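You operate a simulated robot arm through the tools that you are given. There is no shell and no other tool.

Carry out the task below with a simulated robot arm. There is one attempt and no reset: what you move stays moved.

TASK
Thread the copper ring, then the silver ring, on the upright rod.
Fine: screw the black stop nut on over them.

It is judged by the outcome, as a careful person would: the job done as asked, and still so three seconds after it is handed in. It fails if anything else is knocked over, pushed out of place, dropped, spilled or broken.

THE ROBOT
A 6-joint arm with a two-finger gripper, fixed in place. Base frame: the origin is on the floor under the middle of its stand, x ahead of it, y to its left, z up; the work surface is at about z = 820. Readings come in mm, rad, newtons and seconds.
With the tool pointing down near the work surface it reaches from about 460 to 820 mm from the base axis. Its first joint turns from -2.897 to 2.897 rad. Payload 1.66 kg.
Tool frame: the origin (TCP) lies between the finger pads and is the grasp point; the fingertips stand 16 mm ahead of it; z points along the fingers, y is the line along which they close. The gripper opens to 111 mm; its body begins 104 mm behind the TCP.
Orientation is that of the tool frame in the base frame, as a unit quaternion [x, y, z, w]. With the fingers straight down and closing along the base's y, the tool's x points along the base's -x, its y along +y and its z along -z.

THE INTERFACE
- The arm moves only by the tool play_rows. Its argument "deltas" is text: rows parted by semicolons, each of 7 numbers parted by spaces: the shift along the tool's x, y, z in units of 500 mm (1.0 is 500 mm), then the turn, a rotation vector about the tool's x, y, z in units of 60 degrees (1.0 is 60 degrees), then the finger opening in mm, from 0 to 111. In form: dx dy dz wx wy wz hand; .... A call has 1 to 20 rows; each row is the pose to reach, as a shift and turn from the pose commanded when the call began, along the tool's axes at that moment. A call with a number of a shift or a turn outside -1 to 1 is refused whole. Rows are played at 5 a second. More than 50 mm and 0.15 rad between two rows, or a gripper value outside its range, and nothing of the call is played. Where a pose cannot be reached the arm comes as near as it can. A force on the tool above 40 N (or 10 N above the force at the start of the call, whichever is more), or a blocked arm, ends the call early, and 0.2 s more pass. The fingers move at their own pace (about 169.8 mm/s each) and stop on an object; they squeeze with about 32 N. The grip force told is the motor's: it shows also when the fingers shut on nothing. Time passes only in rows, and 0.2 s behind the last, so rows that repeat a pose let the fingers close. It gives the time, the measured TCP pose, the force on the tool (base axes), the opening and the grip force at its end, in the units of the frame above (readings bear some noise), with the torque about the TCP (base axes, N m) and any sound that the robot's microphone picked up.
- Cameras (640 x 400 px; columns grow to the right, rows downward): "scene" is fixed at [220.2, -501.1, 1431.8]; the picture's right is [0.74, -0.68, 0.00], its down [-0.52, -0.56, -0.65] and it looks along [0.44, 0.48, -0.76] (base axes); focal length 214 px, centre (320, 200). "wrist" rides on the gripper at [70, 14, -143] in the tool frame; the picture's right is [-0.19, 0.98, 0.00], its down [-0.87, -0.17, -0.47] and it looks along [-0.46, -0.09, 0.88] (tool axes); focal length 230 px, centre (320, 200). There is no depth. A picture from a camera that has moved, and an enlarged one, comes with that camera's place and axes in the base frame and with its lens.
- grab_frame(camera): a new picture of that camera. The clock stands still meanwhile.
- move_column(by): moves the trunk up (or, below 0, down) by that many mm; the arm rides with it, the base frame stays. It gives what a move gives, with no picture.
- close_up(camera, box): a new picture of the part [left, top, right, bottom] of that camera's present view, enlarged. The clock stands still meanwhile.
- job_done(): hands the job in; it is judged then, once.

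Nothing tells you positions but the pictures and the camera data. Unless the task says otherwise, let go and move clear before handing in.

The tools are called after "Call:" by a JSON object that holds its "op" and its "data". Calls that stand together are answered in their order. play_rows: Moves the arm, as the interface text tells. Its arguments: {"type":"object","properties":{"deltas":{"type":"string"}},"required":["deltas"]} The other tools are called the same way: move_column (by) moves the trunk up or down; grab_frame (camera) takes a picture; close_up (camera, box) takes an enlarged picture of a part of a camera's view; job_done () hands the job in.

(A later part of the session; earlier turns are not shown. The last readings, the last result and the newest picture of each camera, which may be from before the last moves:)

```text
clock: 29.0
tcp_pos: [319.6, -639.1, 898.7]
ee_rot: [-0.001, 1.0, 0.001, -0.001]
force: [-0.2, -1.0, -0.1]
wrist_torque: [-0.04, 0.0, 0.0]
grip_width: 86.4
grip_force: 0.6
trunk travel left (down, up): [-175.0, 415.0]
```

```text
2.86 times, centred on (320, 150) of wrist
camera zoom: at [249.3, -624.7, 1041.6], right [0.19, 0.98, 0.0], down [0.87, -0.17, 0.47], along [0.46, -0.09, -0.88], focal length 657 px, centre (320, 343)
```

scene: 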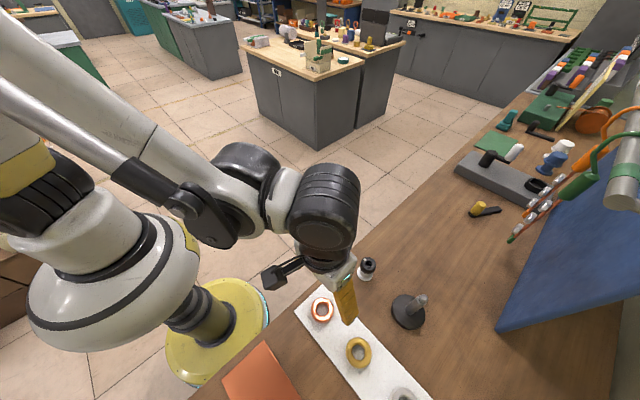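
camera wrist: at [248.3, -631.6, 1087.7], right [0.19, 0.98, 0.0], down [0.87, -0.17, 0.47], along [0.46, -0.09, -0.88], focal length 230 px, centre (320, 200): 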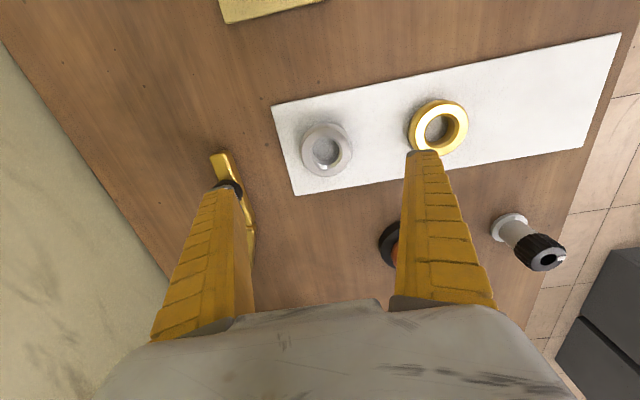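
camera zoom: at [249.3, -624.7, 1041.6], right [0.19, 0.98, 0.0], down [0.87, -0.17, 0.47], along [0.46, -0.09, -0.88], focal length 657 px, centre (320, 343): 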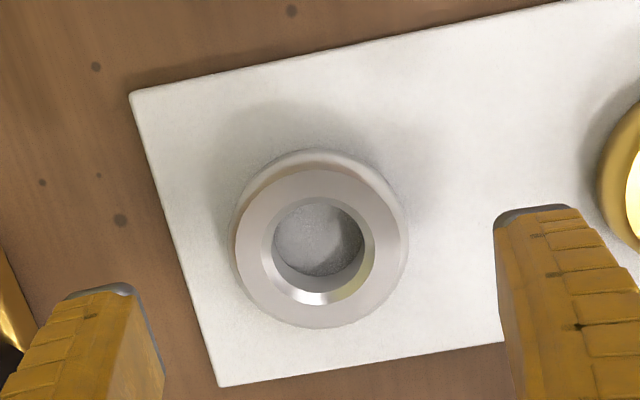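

The silver ring is centred between the fingers. I'll descend to the same gripping height as for the copper ring, close, and lift.

Call:
{"op": "play_rows", "data": {"deltas": "-0.0024 0.001 0.05 0 0 0 85; -0.0024 0.001 0.09 0 0 0 85; -0.0024 0.001 0.107 0 0 0 85; -0.0024 0.001 0.107 0 0 0 85; -0.0024 0.001 0.107 0 0 0 65; -0.0024 0.001 0.107 0 0 0 45; -0.0024 0.001 0.107 0 0 0 45; -0.0024 0.001 0.107 0 0 0 45"}}

Call:
{"op": "play_rows", "data": {"deltas": "0 0 -0.02 0 0 0 45; 0 0 -0.06 0 0 0 45; 0 0 -0.12 0 0 0 45; 0 0 -0.12 0 0 0 45"}}

Call:
{"op": "close_up", "data": {"camera": "wrist", "box": [240, 120, 400, 240]}}

Call:
{"op": "grab_frame", "data": {"camera": "wrist"}}

```text
clock: 30.8
tcp_pos: [319.4, -640.0, 846.4]
ee_rot: [0.0, 1.0, 0.0, 0.001]
force: [0.6, -1.0, 4.6]
wrist_torque: [0.02, -0.13, -0.02]
grip_width: 53.2
grip_force: 32.1
trunk travel left (down, up): [-175.0, 415.0]
```

```text
clock: 31.8
tcp_pos: [321.5, -640.8, 907.5]
ee_rot: [-0.001, 1.0, 0.0, 0.001]
force: [0.5, 0.0, -1.0]
wrist_torque: [-0.04, 0.03, -0.01]
grip_width: 52.9
grip_force: 31.5
trunk travel left (down, up): [-175.0, 415.0]
```

```text
3.33 times, centred on (320, 180) of wrist
camera zoom: at [251.9, -626.0, 1050.2], right [0.19, 0.98, 0.0], down [0.87, -0.17, 0.47], along [0.46, -0.09, -0.88], focal length 767 px, centre (320, 267)
```

zoom: 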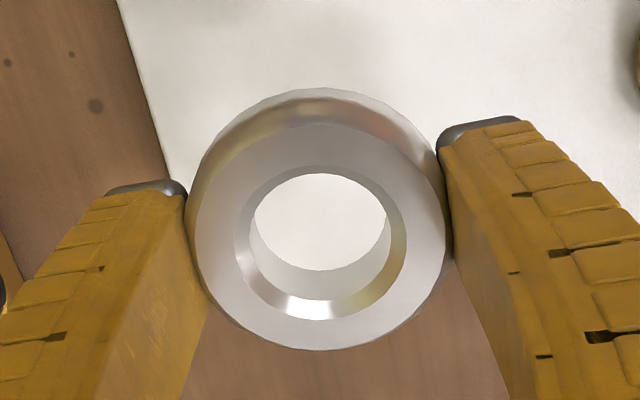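

```text
taken
camera wrist: at [251.9, -626.0, 1050.2], right [0.19, 0.98, 0.0], down [0.87, -0.17, 0.47], along [0.46, -0.09, -0.88], focal length 230 px, centre (320, 200)
```

wrist: 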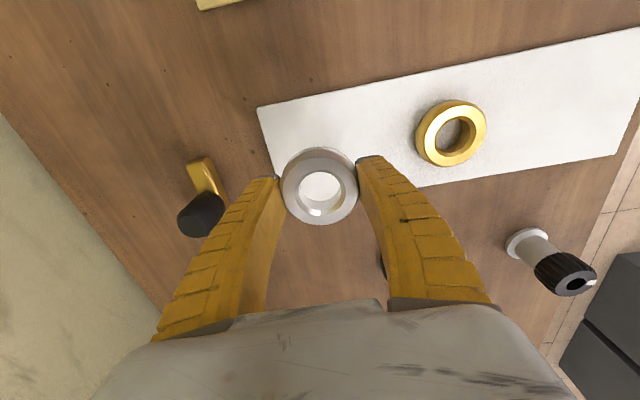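

The silver ring is held level and centred. I'll lift it to travel height and carry it to the rod.

Call:
{"op": "play_rows", "data": {"deltas": "0 0 -0.08 0 0 0 45; 0 0 -0.16 0 0 0 45; 0 0 -0.198 0 0 0 45; -0.06 0.035 -0.198 0 0 0 45; -0.12 0.07 -0.198 0 0 0 45; -0.18 0.105 -0.198 0 0 0 45; -0.24 0.14 -0.198 0 0 0 45; -0.29 0.168 -0.198 0 0 0 45; -0.313 0.181 -0.198 0 0 0 45; -0.313 0.181 -0.198 0 0 0 45"}}

Call:
{"op": "play_rows", "data": {"deltas": "0 0 0 0 0 0 45"}}

Call:
{"op": "play_rows", "data": {"deltas": "0 0 0 0 0 0 45"}}

Call:
{"op": "play_rows", "data": {"deltas": "0 0 0 0 0 0 45"}}

Call:
{"op": "close_up", "data": {"camera": "wrist", "box": [240, 120, 400, 240]}}

```text
clock: 34.0
tcp_pos: [476.7, -548.8, 1003.1]
ee_rot: [0.0, 1.0, 0.001, 0.0]
force: [0.0, -0.6, -0.3]
wrist_torque: [0.01, 0.01, -0.02]
grip_width: 52.7
grip_force: 31.9
trunk travel left (down, up): [-175.0, 415.0]
```

```text
clock: 34.4
tcp_pos: [477.3, -547.5, 1004.9]
ee_rot: [-0.001, 1.0, 0.0, 0.0]
force: [0.3, -0.2, -2.0]
wrist_torque: [0.02, 0.01, 0.02]
grip_width: 52.8
grip_force: 32.2
trunk travel left (down, up): [-175.0, 415.0]
```

```text
clock: 34.8
tcp_pos: [477.3, -548.6, 1004.9]
ee_rot: [0.0, 1.0, 0.0, 0.0]
force: [1.2, 0.6, -1.2]
wrist_torque: [0.02, -0.01, 0.01]
grip_width: 53.0
grip_force: 31.9
trunk travel left (down, up): [-175.0, 415.0]
```

```text
clock: 35.2
tcp_pos: [477.3, -550.0, 1004.9]
ee_rot: [0.001, 1.0, 0.0, 0.0]
force: [0.6, -0.5, -1.0]
wrist_torque: [0.0, -0.04, -0.02]
grip_width: 52.7
grip_force: 31.8
trunk travel left (down, up): [-175.0, 415.0]
```

```text
3.33 times, centred on (320, 180) of wrist
camera zoom: at [407.9, -534.4, 1148.0], right [0.19, 0.98, 0.0], down [0.87, -0.17, 0.47], along [0.46, -0.09, -0.88], focal length 767 px, centre (320, 267)
```

zoom: 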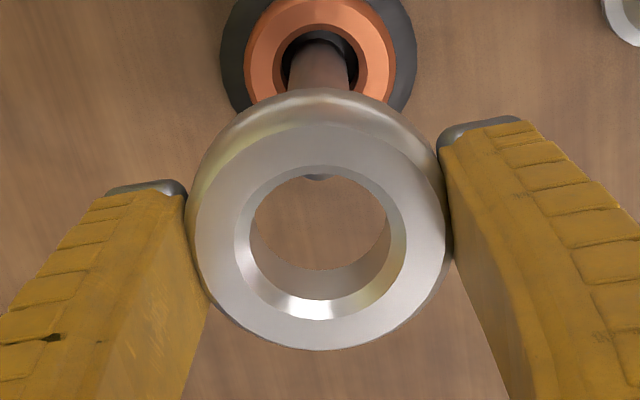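

I'm at about (477.1, -548.7), which matches the position that worked for copper. I'll lower over the rod tip and check.

Call:
{"op": "play_rows", "data": {"deltas": "0.001 -0.0008 0.04 0 0 0 45; 0.001 -0.0008 0.07 0 0 0 45; 0.001 -0.0008 0.09 0 0 0 45; 0.001 -0.0008 0.109 0 0 0 45; 0.001 -0.0008 0.109 0 0 0 45"}}

Call:
{"op": "close_up", "data": {"camera": "wrist", "box": [240, 120, 400, 240]}}

```text
clock: 36.4
tcp_pos: [477.6, -548.1, 950.6]
ee_rot: [0.0, 1.0, 0.0, 0.0]
force: [0.0, 0.1, -0.9]
wrist_torque: [0.0, -0.03, 0.01]
grip_width: 52.9
grip_force: 32.3
trunk travel left (down, up): [-175.0, 415.0]
```

```text
3.33 times, centred on (320, 180) of wrist
camera zoom: at [407.6, -534.6, 1093.4], right [0.19, 0.98, 0.0], down [0.87, -0.17, 0.47], along [0.46, -0.09, -0.88], focal length 767 px, centre (320, 267)
```

zoom: 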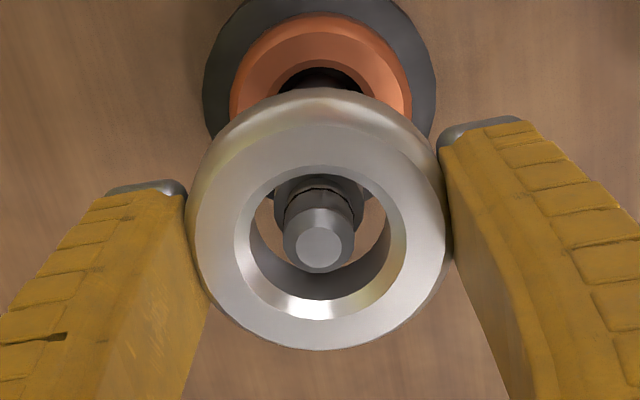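

The rod tip is centred in the silver ring. I'll continue down to just above the copper ring.

Call:
{"op": "play_rows", "data": {"deltas": "0 0 0.03 0 0 0 45; 0 0 0.06 0 0 0 45; 0 0 0.09 0 0 0 45; 0 0 0.12 0 0 0 45; 0 0 0.132 0 0 0 45; 0 0 0.132 0 0 0 45"}}

Call:
{"op": "close_up", "data": {"camera": "wrist", "box": [220, 100, 420, 250]}}

```text
clock: 37.8
tcp_pos: [475.6, -548.7, 884.4]
ee_rot: [-0.001, 1.0, 0.0, 0.001]
force: [-0.1, -0.6, -1.8]
wrist_torque: [-0.01, 0.0, -0.02]
grip_width: 52.6
grip_force: 32.1
trunk travel left (down, up): [-175.0, 415.0]
```

```text
2.67 times, centred on (320, 175) of wrist
camera zoom: at [406.6, -534.9, 1027.5], right [0.19, 0.98, 0.0], down [0.87, -0.17, 0.47], along [0.46, -0.09, -0.88], focal length 614 px, centre (320, 267)
```

zoom: 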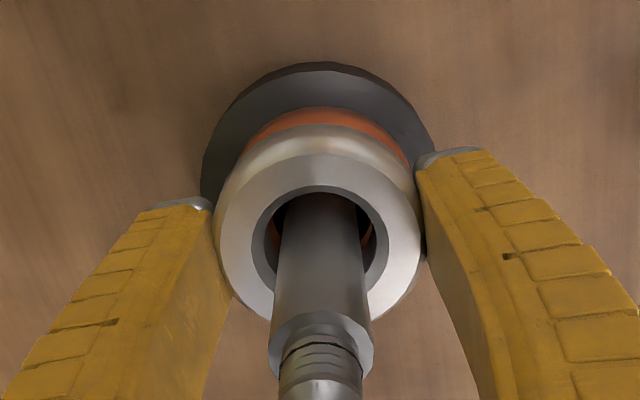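

I'm close above the copper ring, so I'll take small steps and watch for contact.

Call:
{"op": "play_rows", "data": {"deltas": "0 0 0.006 0 0 0 45; 0 0 0.012 0 0 0 45; 0 0 0.012 0 0 0 45"}}

Call:
{"op": "play_rows", "data": {"deltas": "0 0 0.003 0 0 0 45; 0 0 0.003 0 0 0 45"}}

Call:
{"op": "close_up", "data": {"camera": "wrist", "box": [220, 100, 420, 250]}}

```text
clock: 38.6
tcp_pos: [476.8, -550.6, 879.7]
ee_rot: [-0.001, 1.0, -0.001, 0.001]
force: [2.4, -1.7, 10.5]
wrist_torque: [-0.01, -0.04, -0.02]
grip_width: 53.1
grip_force: 32.5
trunk travel left (down, up): [-175.0, 415.0]
```

```text
clock: 39.2
tcp_pos: [475.1, -549.3, 878.8]
ee_rot: [0.0, 1.0, -0.001, 0.001]
force: [5.0, -5.3, 19.9]
wrist_torque: [-0.07, -0.08, -0.01]
grip_width: 54.0
grip_force: 32.4
trunk travel left (down, up): [-175.0, 415.0]
```

```text
2.67 times, centred on (320, 175) of wrist
camera zoom: at [406.0, -534.8, 1021.5], right [0.19, 0.98, 0.0], down [0.86, -0.17, 0.47], along [0.46, -0.09, -0.88], focal length 614 px, centre (320, 267)
```

zoom: 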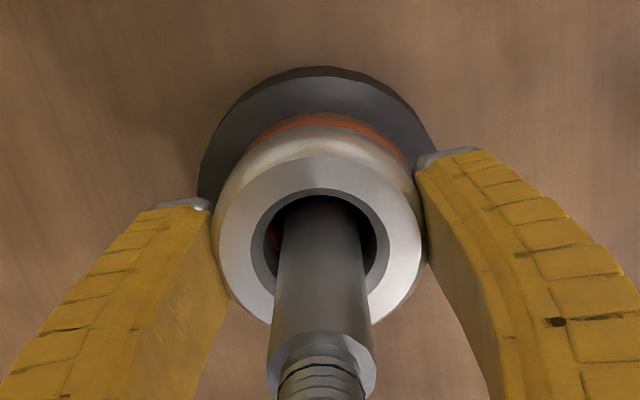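

The silver ring has met the copper ring at about z 879. I'll ease up a millimetre to drop the contact force, then open.

Call:
{"op": "play_rows", "data": {"deltas": "0 0 -0.003 0 0 0 45; 0 0 -0.003 0 0 0 45; 0 0 -0.003 0 0 0 60; 0 0 -0.003 0 0 0 75; 0 0 -0.003 0 0 0 85; 0 0 -0.003 0 0 0 85"}}

Call:
{"op": "close_up", "data": {"camera": "wrist", "box": [220, 100, 420, 250]}}

```text
clock: 40.6
tcp_pos: [476.3, -549.2, 879.8]
ee_rot: [0.001, 1.0, -0.001, 0.0]
force: [0.3, 0.7, -0.3]
wrist_torque: [-0.02, 0.0, 0.01]
grip_width: 86.2
grip_force: 1.0
trunk travel left (down, up): [-175.0, 415.0]
```

```text
2.67 times, centred on (320, 175) of wrist
camera zoom: at [406.8, -535.3, 1022.0], right [0.19, 0.98, 0.0], down [0.87, -0.17, 0.47], along [0.46, -0.09, -0.88], focal length 614 px, centre (320, 267)
```

zoom: 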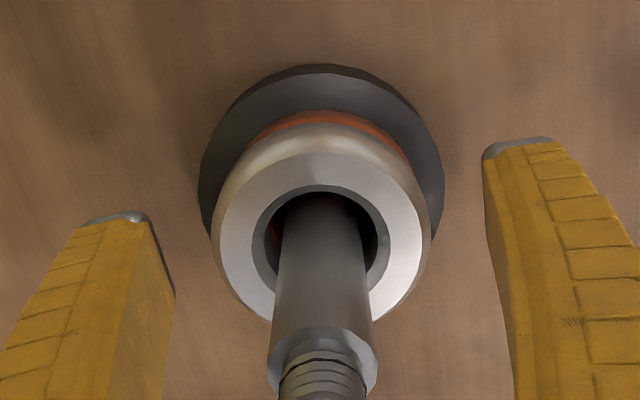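

Both rings are stacked on the rod. I'll rise clear and move over to the nut on its pedestal.

Call:
{"op": "play_rows", "data": {"deltas": "0 0 -0.04 0 0 0 90; 0 0 -0.12 0 0 0 90; 0 0 -0.20 0 0 0 90; 0 0 -0.25 0 0 0 90; 0 0 -0.25 0 0 0 90"}}

Call:
{"op": "close_up", "data": {"camera": "wrist", "box": [240, 80, 400, 200]}}

Call:
{"op": "play_rows", "data": {"deltas": "0.002 0.07 0 0 0 0 80; 0.005 0.15 0 0 0 0 80; 0.008 0.22 0 0 0 0 80; 0.01 0.28 0 0 0 0 80; 0.01 0.28 0 0 0 0 80"}}

Call:
{"op": "grab_frame", "data": {"camera": "wrist"}}

Call:
{"op": "close_up", "data": {"camera": "wrist", "box": [240, 90, 400, 210]}}

Call:
{"op": "close_up", "data": {"camera": "scene", "box": [320, 230, 460, 340]}}

```text
clock: 41.8
tcp_pos: [476.3, -550.4, 1004.1]
ee_rot: [0.0, 1.0, 0.0, -0.001]
force: [-0.4, -0.6, -0.9]
wrist_torque: [-0.01, 0.02, 0.01]
grip_width: 91.2
grip_force: 1.2
trunk travel left (down, up): [-175.0, 415.0]
```

```text
3.33 times, centred on (320, 140) of wrist
camera zoom: at [407.2, -536.0, 1147.9], right [0.19, 0.98, 0.0], down [0.87, -0.17, 0.47], along [0.46, -0.09, -0.88], focal length 767 px, centre (320, 400)
```

zoom: 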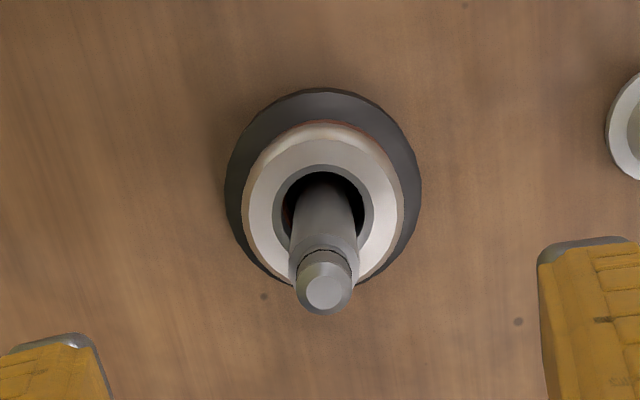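

```text
clock: 43.0
tcp_pos: [470.6, -408.6, 1001.4]
ee_rot: [0.0, 1.0, 0.0, 0.001]
force: [-0.6, 0.2, 0.2]
wrist_torque: [-0.05, -0.02, -0.01]
grip_width: 81.4
grip_force: 1.0
trunk travel left (down, up): [-175.0, 415.0]
```

```text
taken
camera wrist: at [400.6, -395.0, 1145.3], right [0.19, 0.98, 0.0], down [0.87, -0.17, 0.47], along [0.46, -0.09, -0.88], focal length 230 px, centre (320, 200)
```

wrist: 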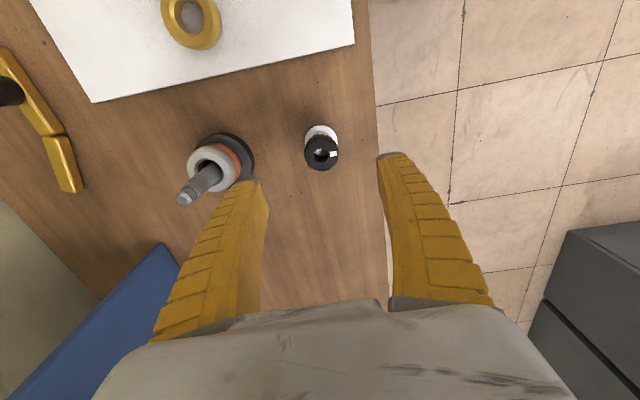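

```text
3.33 times, centred on (320, 150) of wrist
camera zoom: at [400.6, -395.0, 1145.3], right [0.19, 0.98, 0.0], down [0.87, -0.17, 0.47], along [0.46, -0.09, -0.88], focal length 767 px, centre (320, 367)
```

zoom: 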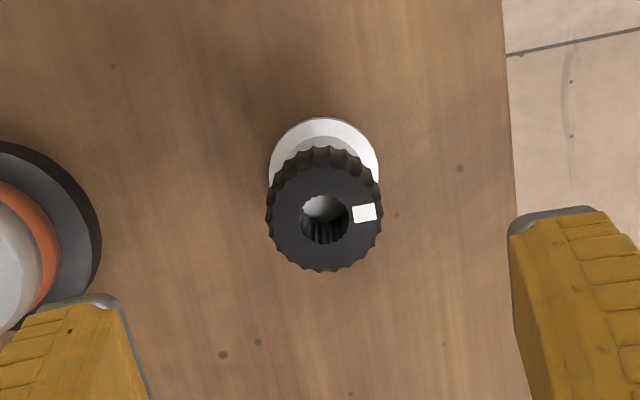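

```text
3.64 times, centred on (390, 285) of scene
camera zoom: at [220.2, -501.1, 1431.8], right [0.74, -0.68, 0.0], down [-0.52, -0.56, -0.65], along [0.44, 0.48, -0.76], focal length 780 px, centre (66, -109)
```

zoom: 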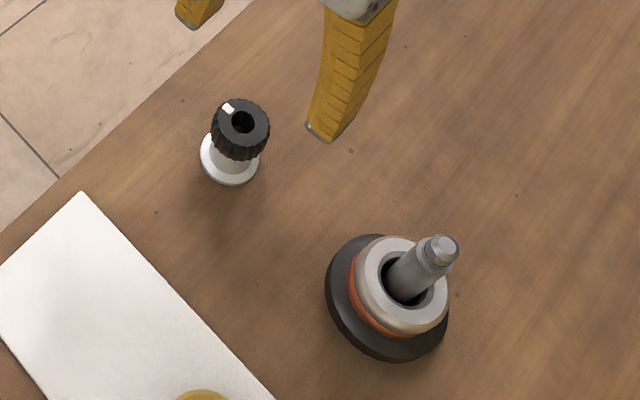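

The nut is about 40 mm across with its top near z 893, on a pedestal near (475, -408). I'll go lower to refine this.

Call:
{"op": "play_rows", "data": {"deltas": "-0.005 0.001 0.05 0 0 0 80; -0.005 0.001 0.1 0 0 0 80; -0.005 0.001 0.1 0 0 0 80"}}

Call:
{"op": "play_rows", "data": {"deltas": "0 0 0 0 0 0 80"}}

Call:
{"op": "play_rows", "data": {"deltas": "0 0 0 0 0 0 80"}}

Call:
{"op": "close_up", "data": {"camera": "wrist", "box": [240, 100, 400, 220]}}

Call:
{"op": "close_up", "data": {"camera": "scene", "box": [330, 220, 410, 300]}}

```text
clock: 43.8
tcp_pos: [473.4, -409.7, 953.2]
ee_rot: [-0.001, 1.0, 0.0, 0.0]
force: [0.7, -0.5, 0.4]
wrist_torque: [-0.03, 0.01, -0.02]
grip_width: 81.6
grip_force: 0.4
trunk travel left (down, up): [-175.0, 415.0]
```

```text
clock: 44.2
tcp_pos: [474.0, -408.6, 952.2]
ee_rot: [0.0, 1.0, 0.0, 0.0]
force: [0.2, 1.0, 0.6]
wrist_torque: [-0.01, 0.02, 0.01]
grip_width: 81.4
grip_force: 0.9
trunk travel left (down, up): [-175.0, 415.0]
```

```text
clock: 44.6
tcp_pos: [474.2, -408.1, 951.9]
ee_rot: [0.001, 1.0, 0.0, 0.001]
force: [0.9, 0.1, 0.3]
wrist_torque: [0.0, 0.03, 0.01]
grip_width: 81.3
grip_force: 0.9
trunk travel left (down, up): [-175.0, 415.0]
```

```text
3.33 times, centred on (320, 160) of wrist
camera zoom: at [404.1, -394.8, 1096.1], right [0.19, 0.98, 0.0], down [0.87, -0.17, 0.47], along [0.46, -0.09, -0.88], focal length 767 px, centre (320, 333)
```

zoom: 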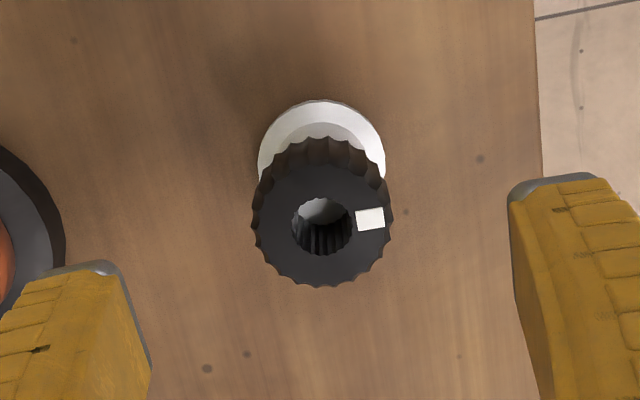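

```text
5.00 times, centred on (370, 260) of scene
camera zoom: at [220.2, -501.1, 1431.8], right [0.74, -0.68, 0.0], down [-0.52, -0.56, -0.65], along [0.44, 0.48, -0.76], focal length 1072 px, centre (70, -100)
```

zoom: 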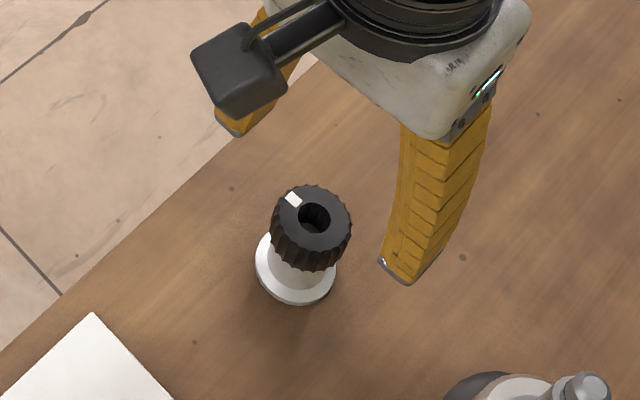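

The nut's top centre works out at about (476.5, -408.5, 891), and it is roughly 20 mm tall. I'll descend so the tips are just at its top, then check alignment again.

Call:
{"op": "play_rows", "data": {"deltas": "-0.005 0 0.03 0 0 0 80; -0.005 0 0.06 0 0 0 80; -0.005 0 0.09 0 0 0 80; -0.005 0 0.09 0 0 0 80"}}

Call:
{"op": "play_rows", "data": {"deltas": "0 0 0 0 0 0 80"}}

Call:
{"op": "play_rows", "data": {"deltas": "0 0 0 0 0 0 80"}}

Call:
{"op": "close_up", "data": {"camera": "wrist", "box": [240, 120, 400, 240]}}

Call:
{"op": "close_up", "data": {"camera": "scene", "box": [330, 220, 410, 300]}}

```text
clock: 45.6
tcp_pos: [477.7, -407.6, 908.4]
ee_rot: [0.001, 1.0, 0.0, -0.001]
force: [0.0, 0.1, 0.2]
wrist_torque: [0.02, 0.02, 0.01]
grip_width: 81.4
grip_force: 1.3
trunk travel left (down, up): [-175.0, 415.0]
```

```text
clock: 46.0
tcp_pos: [477.9, -407.5, 908.5]
ee_rot: [0.0, 1.0, 0.0, -0.001]
force: [0.1, -0.3, 0.5]
wrist_torque: [0.0, 0.01, 0.01]
grip_width: 81.4
grip_force: 0.9
trunk travel left (down, up): [-175.0, 415.0]
```

```text
clock: 46.4
tcp_pos: [476.6, -408.5, 908.4]
ee_rot: [0.0, 1.0, -0.001, 0.0]
force: [0.4, 0.6, 0.6]
wrist_torque: [0.0, 0.01, -0.02]
grip_width: 81.4
grip_force: 0.4
trunk travel left (down, up): [-175.0, 415.0]
```

```text
3.33 times, centred on (320, 180) of wrist
camera zoom: at [407.3, -394.2, 1051.9], right [0.19, 0.98, 0.0], down [0.87, -0.17, 0.47], along [0.46, -0.09, -0.88], focal length 767 px, centre (320, 267)
```

zoom: 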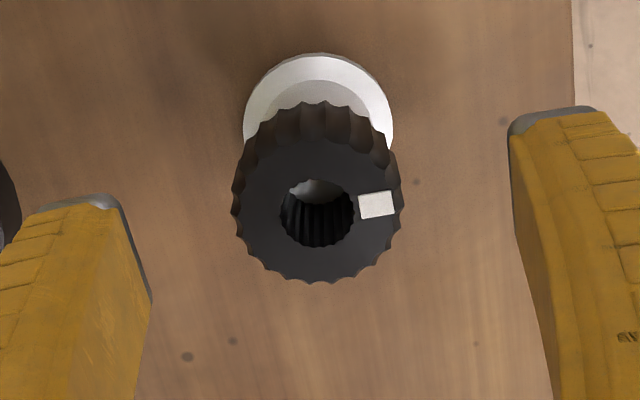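

```text
5.00 times, centred on (370, 260) of scene
camera zoom: at [220.2, -501.1, 1431.8], right [0.74, -0.68, 0.0], down [-0.52, -0.56, -0.65], along [0.44, 0.48, -0.76], focal length 1072 px, centre (70, -100)
```

zoom: 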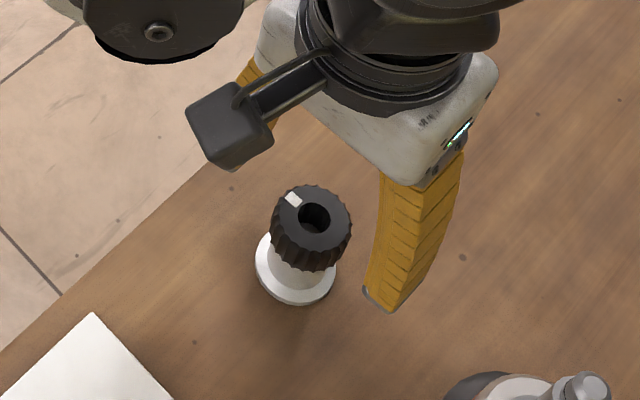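

The gripper is aligned over the nut. Screwing needs clockwise turning, so I'll first rise a bit and test how far the wrist can wind back counter-clockwise, to get a long first stroke.

Call:
{"op": "play_rows", "data": {"deltas": "0 0 -0.05 0 0 0 80; 0 0 -0.1 0 0 0 80; 0 0 -0.1 0 0 -0.125 80; 0 0 -0.1 0 0 -0.25 80; 0 0 -0.1 0 0 -0.375 80; 0 0 -0.1 0 0 -0.5 80; 0 0 -0.1 0 0 -0.625 80; 0 0 -0.1 0 0 -0.75 80; 0 0 -0.1 0 0 -0.875 80; 0 0 -0.1 0 0 -1 80; 0 0 -0.1 0 0 -1 80"}}

Call:
{"op": "play_rows", "data": {"deltas": "0 0 0 0 0 -0.125 80; 0 0 0 0 0 -0.25 80; 0 0 0 0 0 -0.375 80; 0 0 0 0 0 -0.5 80; 0 0 0 0 0 -0.625 80; 0 0 0 0 0 -0.75 80; 0 0 0 0 0 -0.875 80; 0 0 0 0 0 -1 80; 0 0 0 0 0 -1 80"}}

Call:
{"op": "grab_frame", "data": {"camera": "wrist"}}

Call:
{"op": "grab_frame", "data": {"camera": "scene"}}

```text
clock: 48.8
tcp_pos: [477.5, -408.1, 957.7]
ee_rot: [-0.501, 0.866, 0.0, 0.001]
force: [0.3, -0.1, -0.3]
wrist_torque: [-0.03, 0.0, 0.0]
grip_width: 81.5
grip_force: 1.3
trunk travel left (down, up): [-175.0, 415.0]
```

```text
clock: 50.8
tcp_pos: [477.2, -407.0, 958.9]
ee_rot: [0.867, -0.498, 0.0, 0.0]
force: [-0.8, 0.1, -0.2]
wrist_torque: [0.01, -0.04, -0.01]
grip_width: 81.4
grip_force: 1.4
trunk travel left (down, up): [-175.0, 415.0]
```

```text
taken
camera wrist: at [500.7, -474.4, 1102.0], right [-0.94, -0.33, 0.0], down [-0.29, 0.83, 0.47], along [-0.15, 0.45, -0.88], focal length 230 px, centre (320, 200)
```

wrist: 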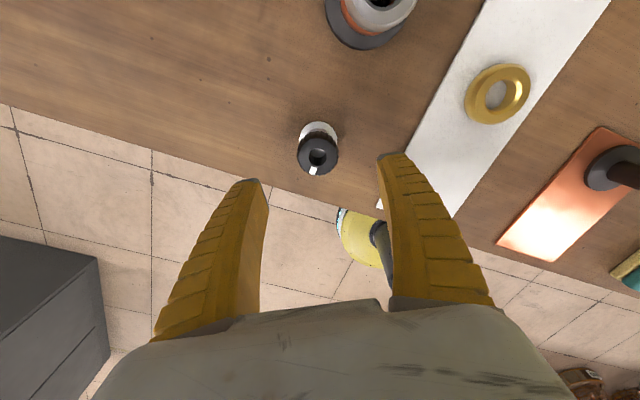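

```text
taken
```

scene: 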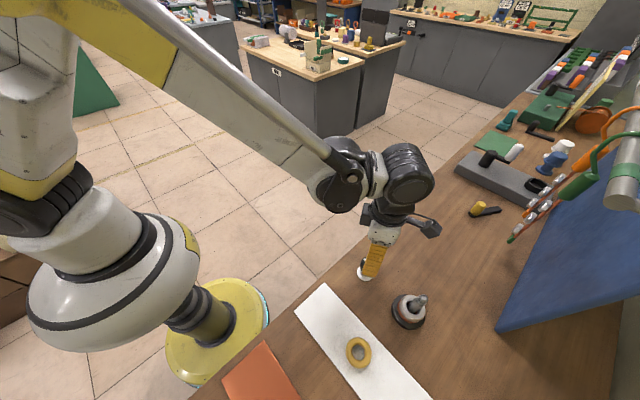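

The wrist reached -120° easily. I'll try another 60° to find the limit.

Call:
{"op": "play_rows", "data": {"deltas": "0 0 0 0 0 -0.125 80; 0 0 0 0 0 -0.25 80; 0 0 0 0 0 -0.375 80; 0 0 0 0 0 -0.5 80; 0 0 0 0 0 -0.625 80; 0 0 0 0 0 -0.75 80; 0 0 0 0 0 -0.875 80; 0 0 0 0 0 -1 80; 0 0 0 0 0 -1 80"}}

Call:
{"op": "grab_frame", "data": {"camera": "wrist"}}

```text
clock: 52.8
tcp_pos: [481.4, -403.8, 958.5]
ee_rot: [0.909, -0.417, 0.0, 0.002]
force: [-0.6, 0.4, -0.6]
wrist_torque: [-0.01, 0.0, 0.01]
grip_width: 81.3
grip_force: 0.9
out of reach, approached as far as the arm can: row 2, 3, 4, 5, 6, 7, 8, 9
trunk travel left (down, up): [-175.0, 415.0]
```

```text
taken
camera wrist: at [517.4, -463.4, 1102.1], right [-0.87, -0.5, 0.0], down [-0.44, 0.77, 0.47], along [-0.24, 0.41, -0.88], focal length 230 px, centre (320, 200)
```

wrist: 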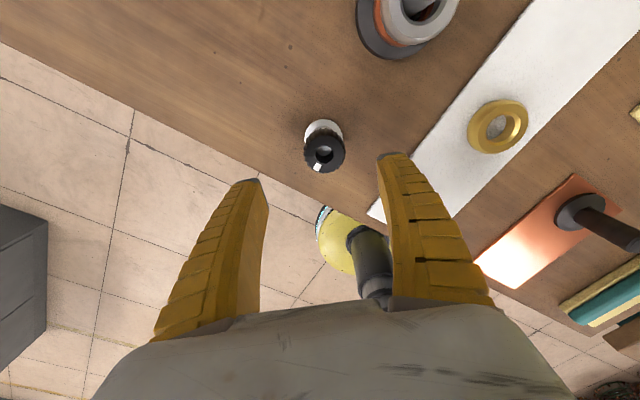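

The counter-clockwise limit is about -131° here. I'll turn back clockwise and check where the commanded pose stands.

Call:
{"op": "play_rows", "data": {"deltas": "0 0 0 0 0 0.1 80; 0 0 0 0 0 0.2 80; 0 0 0 0 0 0.3 80; 0 0 0 0 0 0.3 80"}}

```text
clock: 53.8
tcp_pos: [481.1, -402.5, 958.7]
ee_rot: [0.833, -0.554, 0.0, 0.002]
force: [-0.1, 0.3, 0.6]
wrist_torque: [-0.01, 0.03, -0.02]
grip_width: 81.4
grip_force: 0.3
trunk travel left (down, up): [-175.0, 415.0]
```

The commanded pose follows the reached one, so I'm at about -113°, which is a good starting angle. I'll re-centre over the nut and descend to check alignment from this new camera side.

Call:
{"op": "play_rows", "data": {"deltas": "0.0069 0.0116 0 0 0 0 80; 0.0069 0.0116 0.05 0 0 0 80; 0.0069 0.0116 0.1 0 0 0 80; 0.0069 0.0116 0.1 0 0 0 80"}}

Call:
{"op": "play_rows", "data": {"deltas": "0 0 0 0 0 0 80"}}

Call:
{"op": "play_rows", "data": {"deltas": "0 0 0 0 0 0 80"}}

Call:
{"op": "close_up", "data": {"camera": "wrist", "box": [240, 120, 400, 240]}}

```text
clock: 54.8
tcp_pos: [477.1, -407.4, 907.6]
ee_rot: [0.833, -0.553, 0.0, 0.001]
force: [-0.6, -0.3, -1.0]
wrist_torque: [0.02, 0.03, 0.02]
grip_width: 81.1
grip_force: 0.7
trunk travel left (down, up): [-175.0, 415.0]
```

```text
clock: 55.2
tcp_pos: [477.3, -408.7, 908.2]
ee_rot: [0.833, -0.554, 0.0, 0.002]
force: [0.4, 0.6, 0.6]
wrist_torque: [0.0, -0.02, -0.01]
grip_width: 81.5
grip_force: 1.0
trunk travel left (down, up): [-175.0, 415.0]
```

```text
clock: 55.6
tcp_pos: [476.8, -408.1, 908.3]
ee_rot: [0.833, -0.554, 0.0, 0.002]
force: [0.6, 0.0, -0.1]
wrist_torque: [0.04, 0.0, 0.03]
grip_width: 81.4
grip_force: 0.6
trunk travel left (down, up): [-175.0, 415.0]
```

```text
3.33 times, centred on (320, 180) of wrist
camera zoom: at [492.2, -476.4, 1051.9], right [-0.98, -0.21, 0.0], down [-0.18, 0.86, 0.47], along [-0.1, 0.46, -0.88], focal length 767 px, centre (320, 267)
```

zoom: 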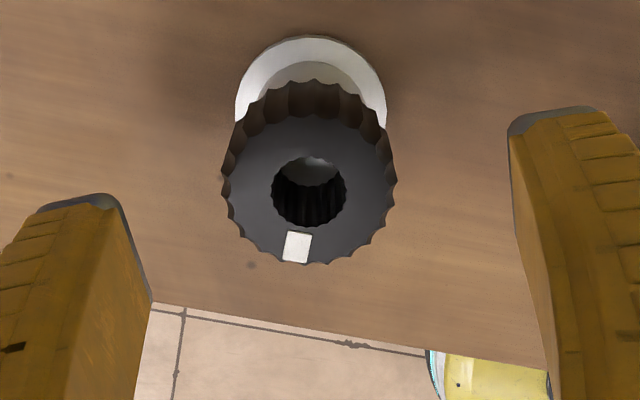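

The nut's apparent position shifts between the two camera orientations, so the true centre must be offset by about (+2.7, -1.0) mm from the tool axis. I'll shift there, then compare views at two wrist angles to confirm.

Call:
{"op": "play_rows", "data": {"deltas": "0.0039 -0.0042 0 0 0 0 80; 0.0039 -0.0042 0 0 0 0 80"}}

Call:
{"op": "close_up", "data": {"camera": "wrist", "box": [240, 120, 400, 240]}}

Call:
{"op": "play_rows", "data": {"deltas": "0 0 0 0 0 0.125 80; 0 0 0 0 0 0.25 80; 0 0 0 0 0 0.375 80; 0 0 0 0 0 0.5 80; 0 0 0 0 0 0.625 80; 0 0 0 0 0 0.75 80; 0 0 0 0 0 0.875 80; 0 0 0 0 0 1 80; 0 0 0 0 0 1 80"}}

Call:
{"op": "play_rows", "data": {"deltas": "0 0 0 0 0 0.125 80; 0 0 0 0 0 0.25 80; 0 0 0 0 0 0.375 80; 0 0 0 0 0 0.5 80; 0 0 0 0 0 0.625 80; 0 0 0 0 0 0.75 80; 0 0 0 0 0 0.875 80; 0 0 0 0 0 1 80; 0 0 0 0 0 1 80"}}

Call:
{"op": "close_up", "data": {"camera": "wrist", "box": [240, 120, 400, 240]}}

```text
clock: 56.2
tcp_pos: [479.7, -409.6, 908.2]
ee_rot: [0.833, -0.553, 0.0, 0.002]
force: [-0.3, -0.5, 0.4]
wrist_torque: [-0.05, -0.03, 0.01]
grip_width: 81.0
grip_force: 1.0
trunk travel left (down, up): [-175.0, 415.0]
```

```text
3.33 times, centred on (320, 180) of wrist
camera zoom: at [495.3, -477.2, 1052.4], right [-0.98, -0.21, 0.0], down [-0.18, 0.86, 0.47], along [-0.1, 0.46, -0.88], focal length 767 px, centre (320, 267)
```

zoom: 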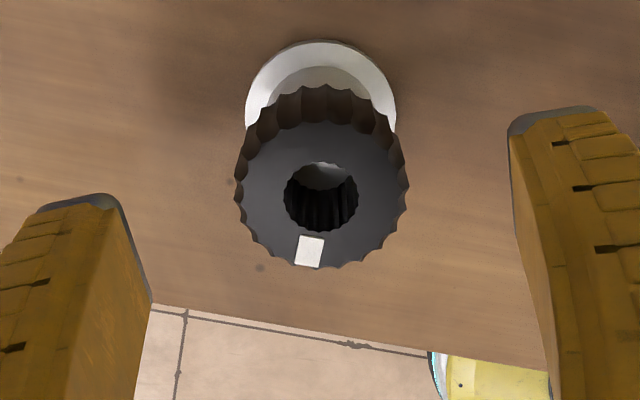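

```text
clock: 58.2
tcp_pos: [479.8, -407.9, 908.8]
ee_rot: [-0.443, 0.896, -0.001, -0.002]
force: [-1.1, 0.6, -0.5]
wrist_torque: [0.01, -0.03, -0.03]
grip_width: 81.4
grip_force: 0.8
trunk travel left (down, up): [-175.0, 415.0]
```

```text
clock: 60.2
tcp_pos: [479.9, -407.7, 907.5]
ee_rot: [0.064, 0.998, -0.001, -0.001]
force: [0.4, -1.3, -0.3]
wrist_torque: [0.01, 0.0, 0.02]
grip_width: 81.2
grip_force: 0.9
trunk travel left (down, up): [-175.0, 415.0]
```

```text
3.33 times, centred on (320, 180) of wrist
camera zoom: at [413.1, -385.1, 1051.9], right [0.31, 0.95, 0.0], down [0.84, -0.27, 0.47], along [0.45, -0.15, -0.88], focal length 767 px, centre (320, 267)
```

zoom: 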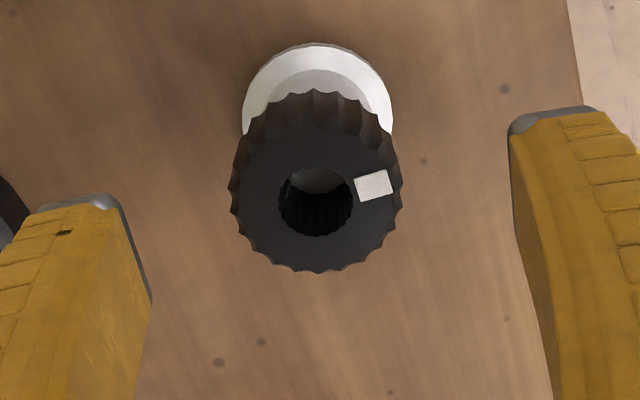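

Comparing the two views, the nut centre is about (479.8, -409.4), its top is nearer z 883, and it is about 21 mm tall. I'll wind back to -113°, apply the last 1 mm, and descend to grip it.

Call:
{"op": "play_rows", "data": {"deltas": "0 0 0 0 0 -0.125 80; 0 0 0 0 0 -0.25 80; 0 0 0 0 0 -0.375 80; 0 0 0 0 0 -0.5 80; 0 0 0 0 0 -0.625 80; 0 0 0 0 0 -0.75 80; 0 0 0 0 0 -0.875 80; 0 0 0 0 0 -1 80; 0 0 0 0 0 -1 80"}}

Call:
{"op": "play_rows", "data": {"deltas": "0 0 0 0 0 -0.125 80; 0 0 0 0 0 -0.25 80; 0 0 0 0 0 -0.375 80; 0 0 0 0 0 -0.5 80; 0 0 0 0 0 -0.625 80; 0 0 0 0 0 -0.75 80; 0 0 0 0 0 -0.875 80; 0 0 0 0 0 -1 80; 0 0 0 0 0 -1 80"}}

Call:
{"op": "play_rows", "data": {"deltas": "0.0018 0.0008 0.02 0 0 0 80; 0.0018 0.0008 0.04 0 0 0 80; 0.0018 0.0008 0.055 0 0 0 80; 0.0018 0.0008 0.066 0 0 0 80; 0.0018 0.0008 0.066 0 0 0 80"}}

Call:
{"op": "close_up", "data": {"camera": "wrist", "box": [240, 120, 400, 240]}}

```text
clock: 62.2
tcp_pos: [479.1, -407.6, 908.6]
ee_rot: [-0.445, 0.895, -0.001, -0.002]
force: [0.0, 0.2, 0.0]
wrist_torque: [0.01, -0.02, -0.01]
grip_width: 81.2
grip_force: 0.9
trunk travel left (down, up): [-175.0, 415.0]
```

```text
clock: 64.2
tcp_pos: [480.4, -409.0, 907.4]
ee_rot: [0.834, -0.552, -0.001, 0.002]
force: [0.0, -0.1, 0.0]
wrist_torque: [-0.01, -0.03, 0.04]
grip_width: 81.4
grip_force: 0.8
trunk travel left (down, up): [-175.0, 415.0]
```

```text
clock: 65.4
tcp_pos: [480.1, -409.8, 875.8]
ee_rot: [0.833, -0.553, -0.001, 0.002]
force: [-0.5, -0.3, -0.8]
wrist_torque: [0.01, 0.0, 0.02]
grip_width: 81.2
grip_force: 0.8
trunk travel left (down, up): [-175.0, 415.0]
```

```text
3.33 times, centred on (320, 180) of wrist
camera zoom: at [494.9, -478.4, 1019.1], right [-0.98, -0.21, 0.0], down [-0.18, 0.86, 0.47], along [-0.1, 0.46, -0.88], focal length 767 px, centre (320, 267)
```

zoom: 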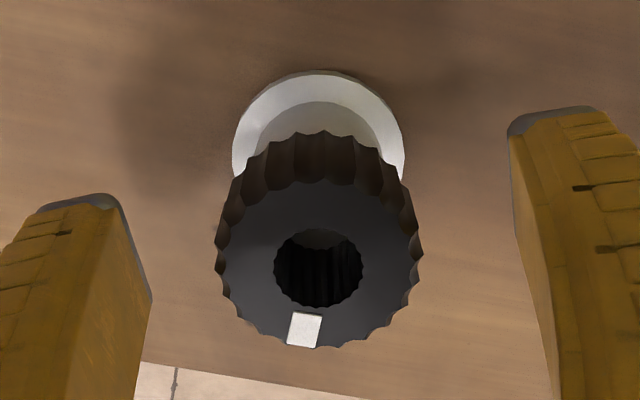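

The nut sits squarely between the fingers. I'll close on it.

Call:
{"op": "play_rows", "data": {"deltas": "0 0 0 0 0 0 65; 0 0 0 0 0 0 50; 0 0 0 0 0 0 30; 0 0 0 0 0 0 30; 0 0 0 0 0 0 30"}}

Call:
{"op": "close_up", "data": {"camera": "wrist", "box": [240, 120, 400, 240]}}

```text
clock: 66.6
tcp_pos: [480.0, -410.1, 875.8]
ee_rot: [0.833, -0.553, -0.001, 0.002]
force: [-0.4, -0.7, 1.7]
wrist_torque: [0.02, -0.03, -0.01]
grip_width: 37.3
grip_force: 31.4
trunk travel left (down, up): [-175.0, 415.0]
```

```text
3.33 times, centred on (320, 180) of wrist
camera zoom: at [494.8, -478.4, 1019.3], right [-0.98, -0.21, 0.0], down [-0.18, 0.86, 0.47], along [-0.1, 0.46, -0.88], focal length 767 px, centre (320, 267)
```

zoom: 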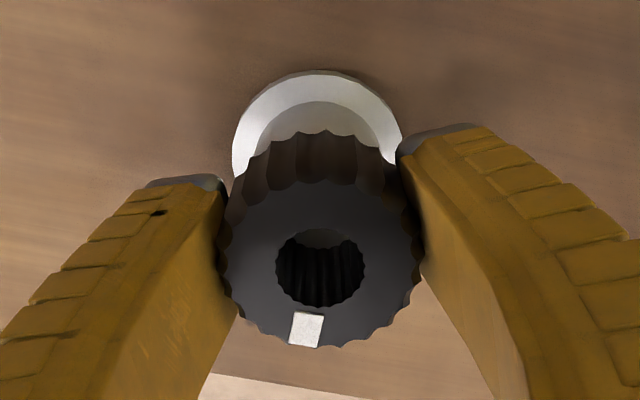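

The nut is gripped and stayed in place. I'll lift it slowly and check that it comes off the pedestal.

Call:
{"op": "play_rows", "data": {"deltas": "0 0 -0.01 0 0 0 30; 0 0 -0.03 0 0 0 30; 0 0 -0.06 0 0 0 30; 0 0 -0.12 0 0 0 30; 0 0 -0.19 0 0 0 30; 0 0 -0.25 0 0 0 30; 0 0 -0.25 0 0 0 30"}}

Call:
{"op": "close_up", "data": {"camera": "wrist", "box": [240, 120, 400, 240]}}

Call:
{"op": "close_up", "data": {"camera": "scene", "box": [320, 200, 460, 340]}}

```text
clock: 68.2
tcp_pos: [479.0, -410.7, 999.4]
ee_rot: [0.833, -0.554, 0.0, 0.001]
force: [0.2, 0.3, -0.7]
wrist_torque: [0.03, -0.01, 0.0]
grip_width: 36.5
grip_force: 31.9
trunk travel left (down, up): [-175.0, 415.0]
```

```text
3.33 times, centred on (320, 180) of wrist
camera zoom: at [493.8, -478.5, 1144.1], right [-0.98, -0.21, 0.0], down [-0.18, 0.86, 0.47], along [-0.1, 0.46, -0.88], focal length 767 px, centre (320, 267)
```

zoom: 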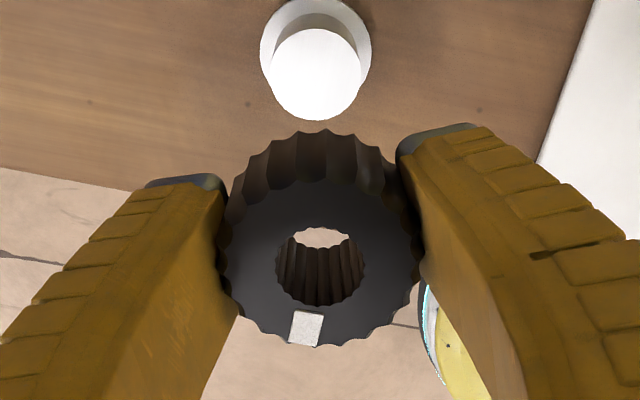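

```text
2.86 times, centred on (390, 270) of scene
camera zoom: at [220.2, -501.1, 1431.8], right [0.74, -0.68, 0.0], down [-0.52, -0.56, -0.65], along [0.44, 0.48, -0.76], focal length 613 px, centre (120, 0)
```

zoom: 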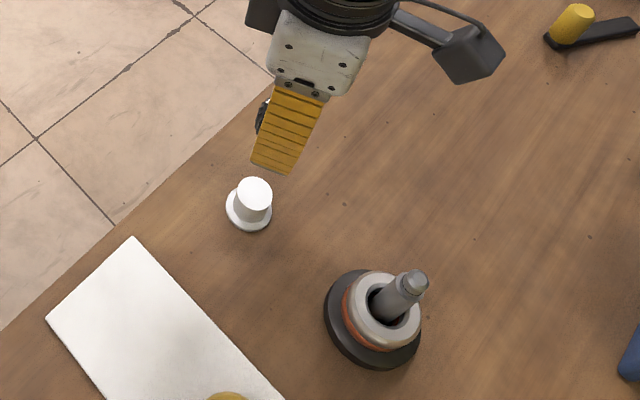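

The nut is off its pedestal and held level. I'll carry it high (z 1060) over the rod and view the rod tip from several wrist angles to find the rod axis precisely.

Call:
{"op": "play_rows", "data": {"deltas": "0 0 -0.06 0 0 0 30; 0 0 -0.12 0 0 0 30; 0.05 0.0212 -0.12 0 0 0 30; 0.11 0.0467 -0.12 0 0 0 30; 0.17 0.0722 -0.12 0 0 0 30; 0.22 0.0934 -0.12 0 0 0 30; 0.2553 0.1084 -0.12 0 0 0 30; 0.2553 0.1084 -0.12 0 0 0 30"}}

Call:
{"op": "play_rows", "data": {"deltas": "0 0 0 0 0 0 30"}}

Call:
{"op": "grab_frame", "data": {"camera": "wrist"}}

Call:
{"op": "close_up", "data": {"camera": "wrist", "box": [240, 90, 400, 210]}}

```text
clock: 70.0
tcp_pos: [478.6, -547.9, 1060.9]
ee_rot: [0.833, -0.554, 0.0, 0.002]
force: [0.5, 0.1, -0.6]
wrist_torque: [-0.01, 0.04, 0.02]
grip_width: 35.7
grip_force: 31.6
trunk travel left (down, up): [-175.0, 415.0]
```

```text
clock: 70.4
tcp_pos: [479.8, -547.6, 1059.6]
ee_rot: [0.834, -0.552, 0.0, 0.002]
force: [-0.4, -0.7, -0.7]
wrist_torque: [-0.01, -0.02, 0.03]
grip_width: 36.0
grip_force: 31.4
trunk travel left (down, up): [-175.0, 415.0]
```

```text
taken
camera wrist: at [493.9, -615.4, 1204.2], right [-0.98, -0.21, 0.0], down [-0.18, 0.86, 0.47], along [-0.1, 0.46, -0.88], focal length 230 px, centre (320, 200)
```

wrist: 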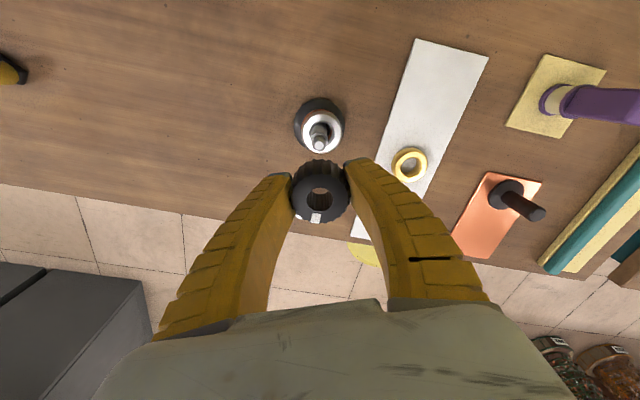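

```text
3.33 times, centred on (320, 150) of wrist
camera zoom: at [493.9, -615.4, 1204.2], right [-0.98, -0.21, 0.0], down [-0.18, 0.86, 0.47], along [-0.1, 0.46, -0.88], focal length 767 px, centre (320, 367)
```

zoom: 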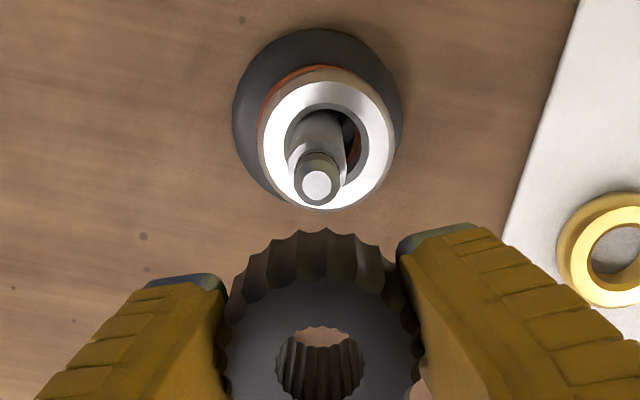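

From this side I can see the rod sits off-centre in the rings (rings shifted toward -x), so the rod's true x is nearer 480. I'll take the same view after turning the wrist.

Call:
{"op": "play_rows", "data": {"deltas": "0 0 0 0 0 0.125 30; 0 0 0 0 0 0.25 30; 0 0 0 0 0 0.375 30; 0 0 0 0 0 0.5 30; 0 0 0 0 0 0.625 30; 0 0 0 0 0 0.75 30; 0 0 0 0 0 0.875 30; 0 0 0 0 0 1 30; 0 0 0 0 0 1 30"}}

Call:
{"op": "close_up", "data": {"camera": "wrist", "box": [240, 90, 400, 210]}}

Call:
{"op": "play_rows", "data": {"deltas": "0 0 0 0 0 0.125 30; 0 0 0 0 0 0.25 30; 0 0 0 0 0 0.375 30; 0 0 0 0 0 0.5 30; 0 0 0 0 0 0.625 30; 0 0 0 0 0 0.75 30; 0 0 0 0 0 0.875 30; 0 0 0 0 0 1 30; 0 0 0 0 0 1 30"}}

Call:
{"op": "close_up", "data": {"camera": "wrist", "box": [240, 90, 400, 210]}}

Call:
{"op": "play_rows", "data": {"deltas": "0 0 0 0 0 0.125 30; 0 0 0 0 0 0.25 30; 0 0 0 0 0 0.375 30; 0 0 0 0 0 0.5 30; 0 0 0 0 0 0.625 30; 0 0 0 0 0 0.75 30; 0 0 0 0 0 0.875 30; 0 0 0 0 0 1 30; 0 0 0 0 0 1 30"}}

Call:
{"op": "close_up", "data": {"camera": "wrist", "box": [240, 90, 400, 210]}}

```text
clock: 72.4
tcp_pos: [480.7, -548.0, 1061.1]
ee_rot: [-0.444, 0.896, 0.0, -0.001]
force: [0.4, -0.2, -0.5]
wrist_torque: [-0.01, -0.01, -0.01]
grip_width: 35.3
grip_force: 31.7
trunk travel left (down, up): [-175.0, 415.0]
```

```text
3.33 times, centred on (320, 150) of wrist
camera zoom: at [427.5, -593.7, 1204.4], right [-0.67, 0.75, 0.0], down [0.66, 0.59, 0.47], along [0.35, 0.31, -0.88], focal length 767 px, centre (320, 367)
```

zoom: 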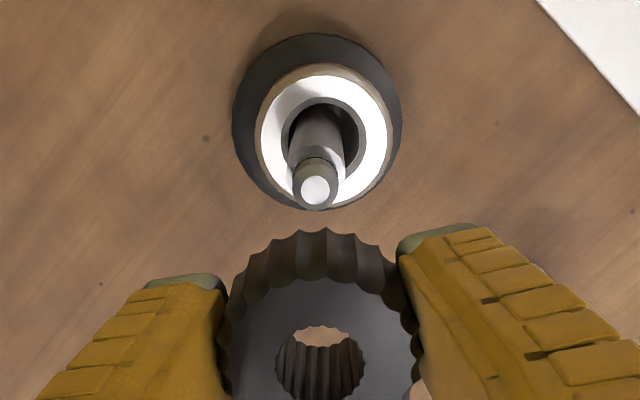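

```text
clock: 74.4
tcp_pos: [478.7, -548.7, 1061.0]
ee_rot: [0.064, 0.998, -0.002, -0.001]
force: [0.5, -0.8, -1.1]
wrist_torque: [0.0, -0.02, 0.01]
grip_width: 35.0
grip_force: 31.7
trunk travel left (down, up): [-175.0, 415.0]
```

```text
3.33 times, centred on (320, 150) of wrist
camera zoom: at [412.2, -524.7, 1203.9], right [0.31, 0.95, 0.0], down [0.84, -0.27, 0.47], along [0.45, -0.15, -0.88], focal length 767 px, centre (320, 367)
```

zoom: 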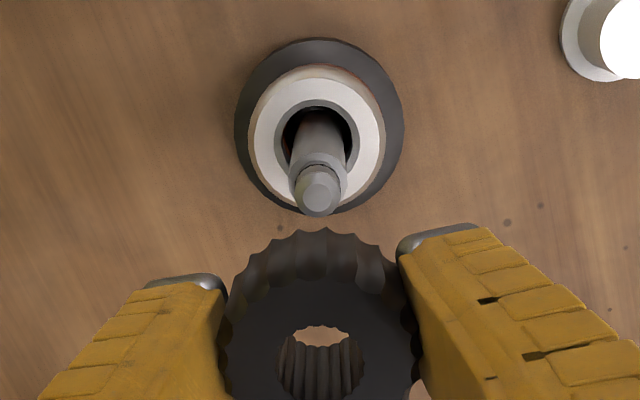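

```text
clock: 76.4
tcp_pos: [480.6, -547.2, 1060.0]
ee_rot: [0.554, 0.833, -0.002, 0.0]
force: [0.7, 0.4, -0.6]
wrist_torque: [-0.01, 0.02, 0.01]
grip_width: 34.6
grip_force: 31.7
trunk travel left (down, up): [-175.0, 415.0]
```

```text
3.33 times, centred on (320, 150) of wrist
camera zoom: at [466.4, -476.9, 1204.2], right [0.98, 0.2, 0.0], down [0.18, -0.86, 0.47], along [0.09, -0.46, -0.88], focal length 767 px, centre (320, 367)
```

zoom: 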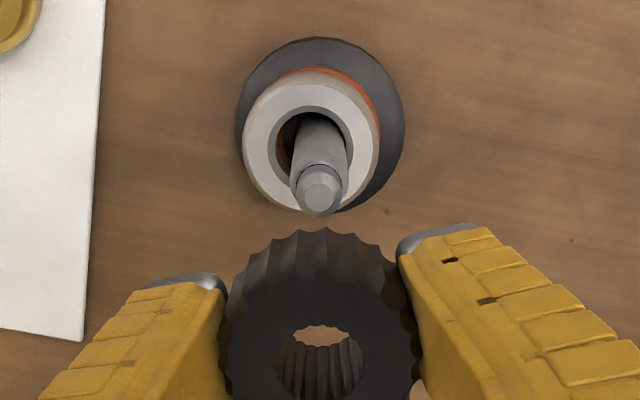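

Solving across the four views puts the rod axis at about (480.8, -548.5), which is roughly (+1.1, -0.65) from my tool axis. Before going back to the start angle, I'll check the nut is still seated the same way in the grip, since the grip width has been creeping.

Call:
{"op": "close_up", "data": {"camera": "wrist", "box": [240, 120, 400, 240]}}

Call:
{"op": "play_rows", "data": {"deltas": "0 0 0 0 0 -0.125 30; 0 0 0 0 0 -0.25 30; 0 0 0 0 0 -0.375 30; 0 0 0 0 0 -0.5 30; 0 0 0 0 0 -0.625 30; 0 0 0 0 0 -0.75 30; 0 0 0 0 0 -0.875 30; 0 0 0 0 0 -1 30; 0 0 0 0 0 -1 30"}}

Call:
{"op": "play_rows", "data": {"deltas": "0 0 0 0 0 -0.125 30; 0 0 0 0 0 -0.25 30; 0 0 0 0 0 -0.375 30; 0 0 0 0 0 -0.5 30; 0 0 0 0 0 -0.625 30; 0 0 0 0 0 -0.75 30; 0 0 0 0 0 -0.875 30; 0 0 0 0 0 -1 30; 0 0 0 0 0 -1 30"}}

Call:
{"op": "close_up", "data": {"camera": "wrist", "box": [240, 120, 400, 240]}}

```text
3.33 times, centred on (320, 180) of wrist
camera zoom: at [466.4, -476.9, 1204.2], right [0.98, 0.2, 0.0], down [0.18, -0.86, 0.47], along [0.09, -0.46, -0.88], focal length 767 px, centre (320, 267)
```

zoom: 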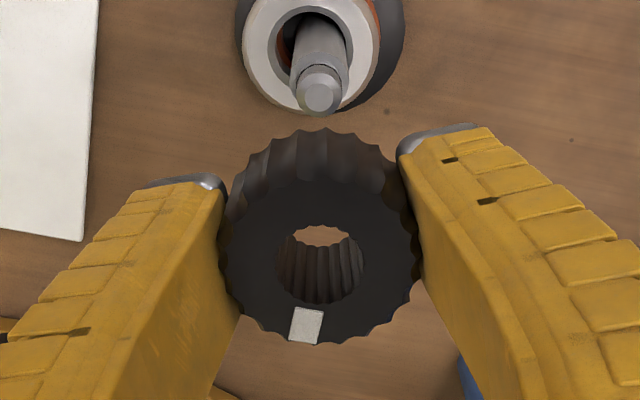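

```text
clock: 78.4
tcp_pos: [479.8, -548.3, 1061.1]
ee_rot: [0.062, 0.998, -0.001, -0.001]
force: [-0.7, -0.1, -0.5]
wrist_torque: [-0.01, 0.0, 0.0]
grip_width: 34.6
grip_force: 31.6
trunk travel left (down, up): [-175.0, 415.0]
```

```text
clock: 80.4
tcp_pos: [479.4, -548.2, 1060.8]
ee_rot: [-0.446, 0.895, -0.001, -0.001]
force: [0.3, -0.4, -0.9]
wrist_torque: [-0.02, -0.02, 0.01]
grip_width: 34.2
grip_force: 31.8
trunk travel left (down, up): [-175.0, 415.0]
```

```text
3.33 times, centred on (320, 180) of wrist
camera zoom: at [427.5, -594.6, 1204.5], right [-0.67, 0.74, 0.0], down [0.66, 0.59, 0.47], along [0.35, 0.31, -0.88], focal length 767 px, centre (320, 267)
```

zoom: 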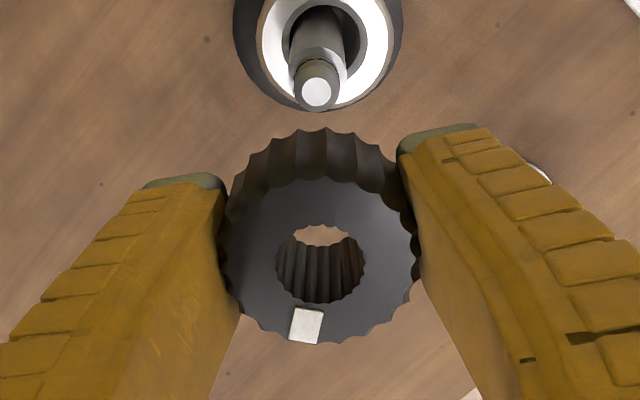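

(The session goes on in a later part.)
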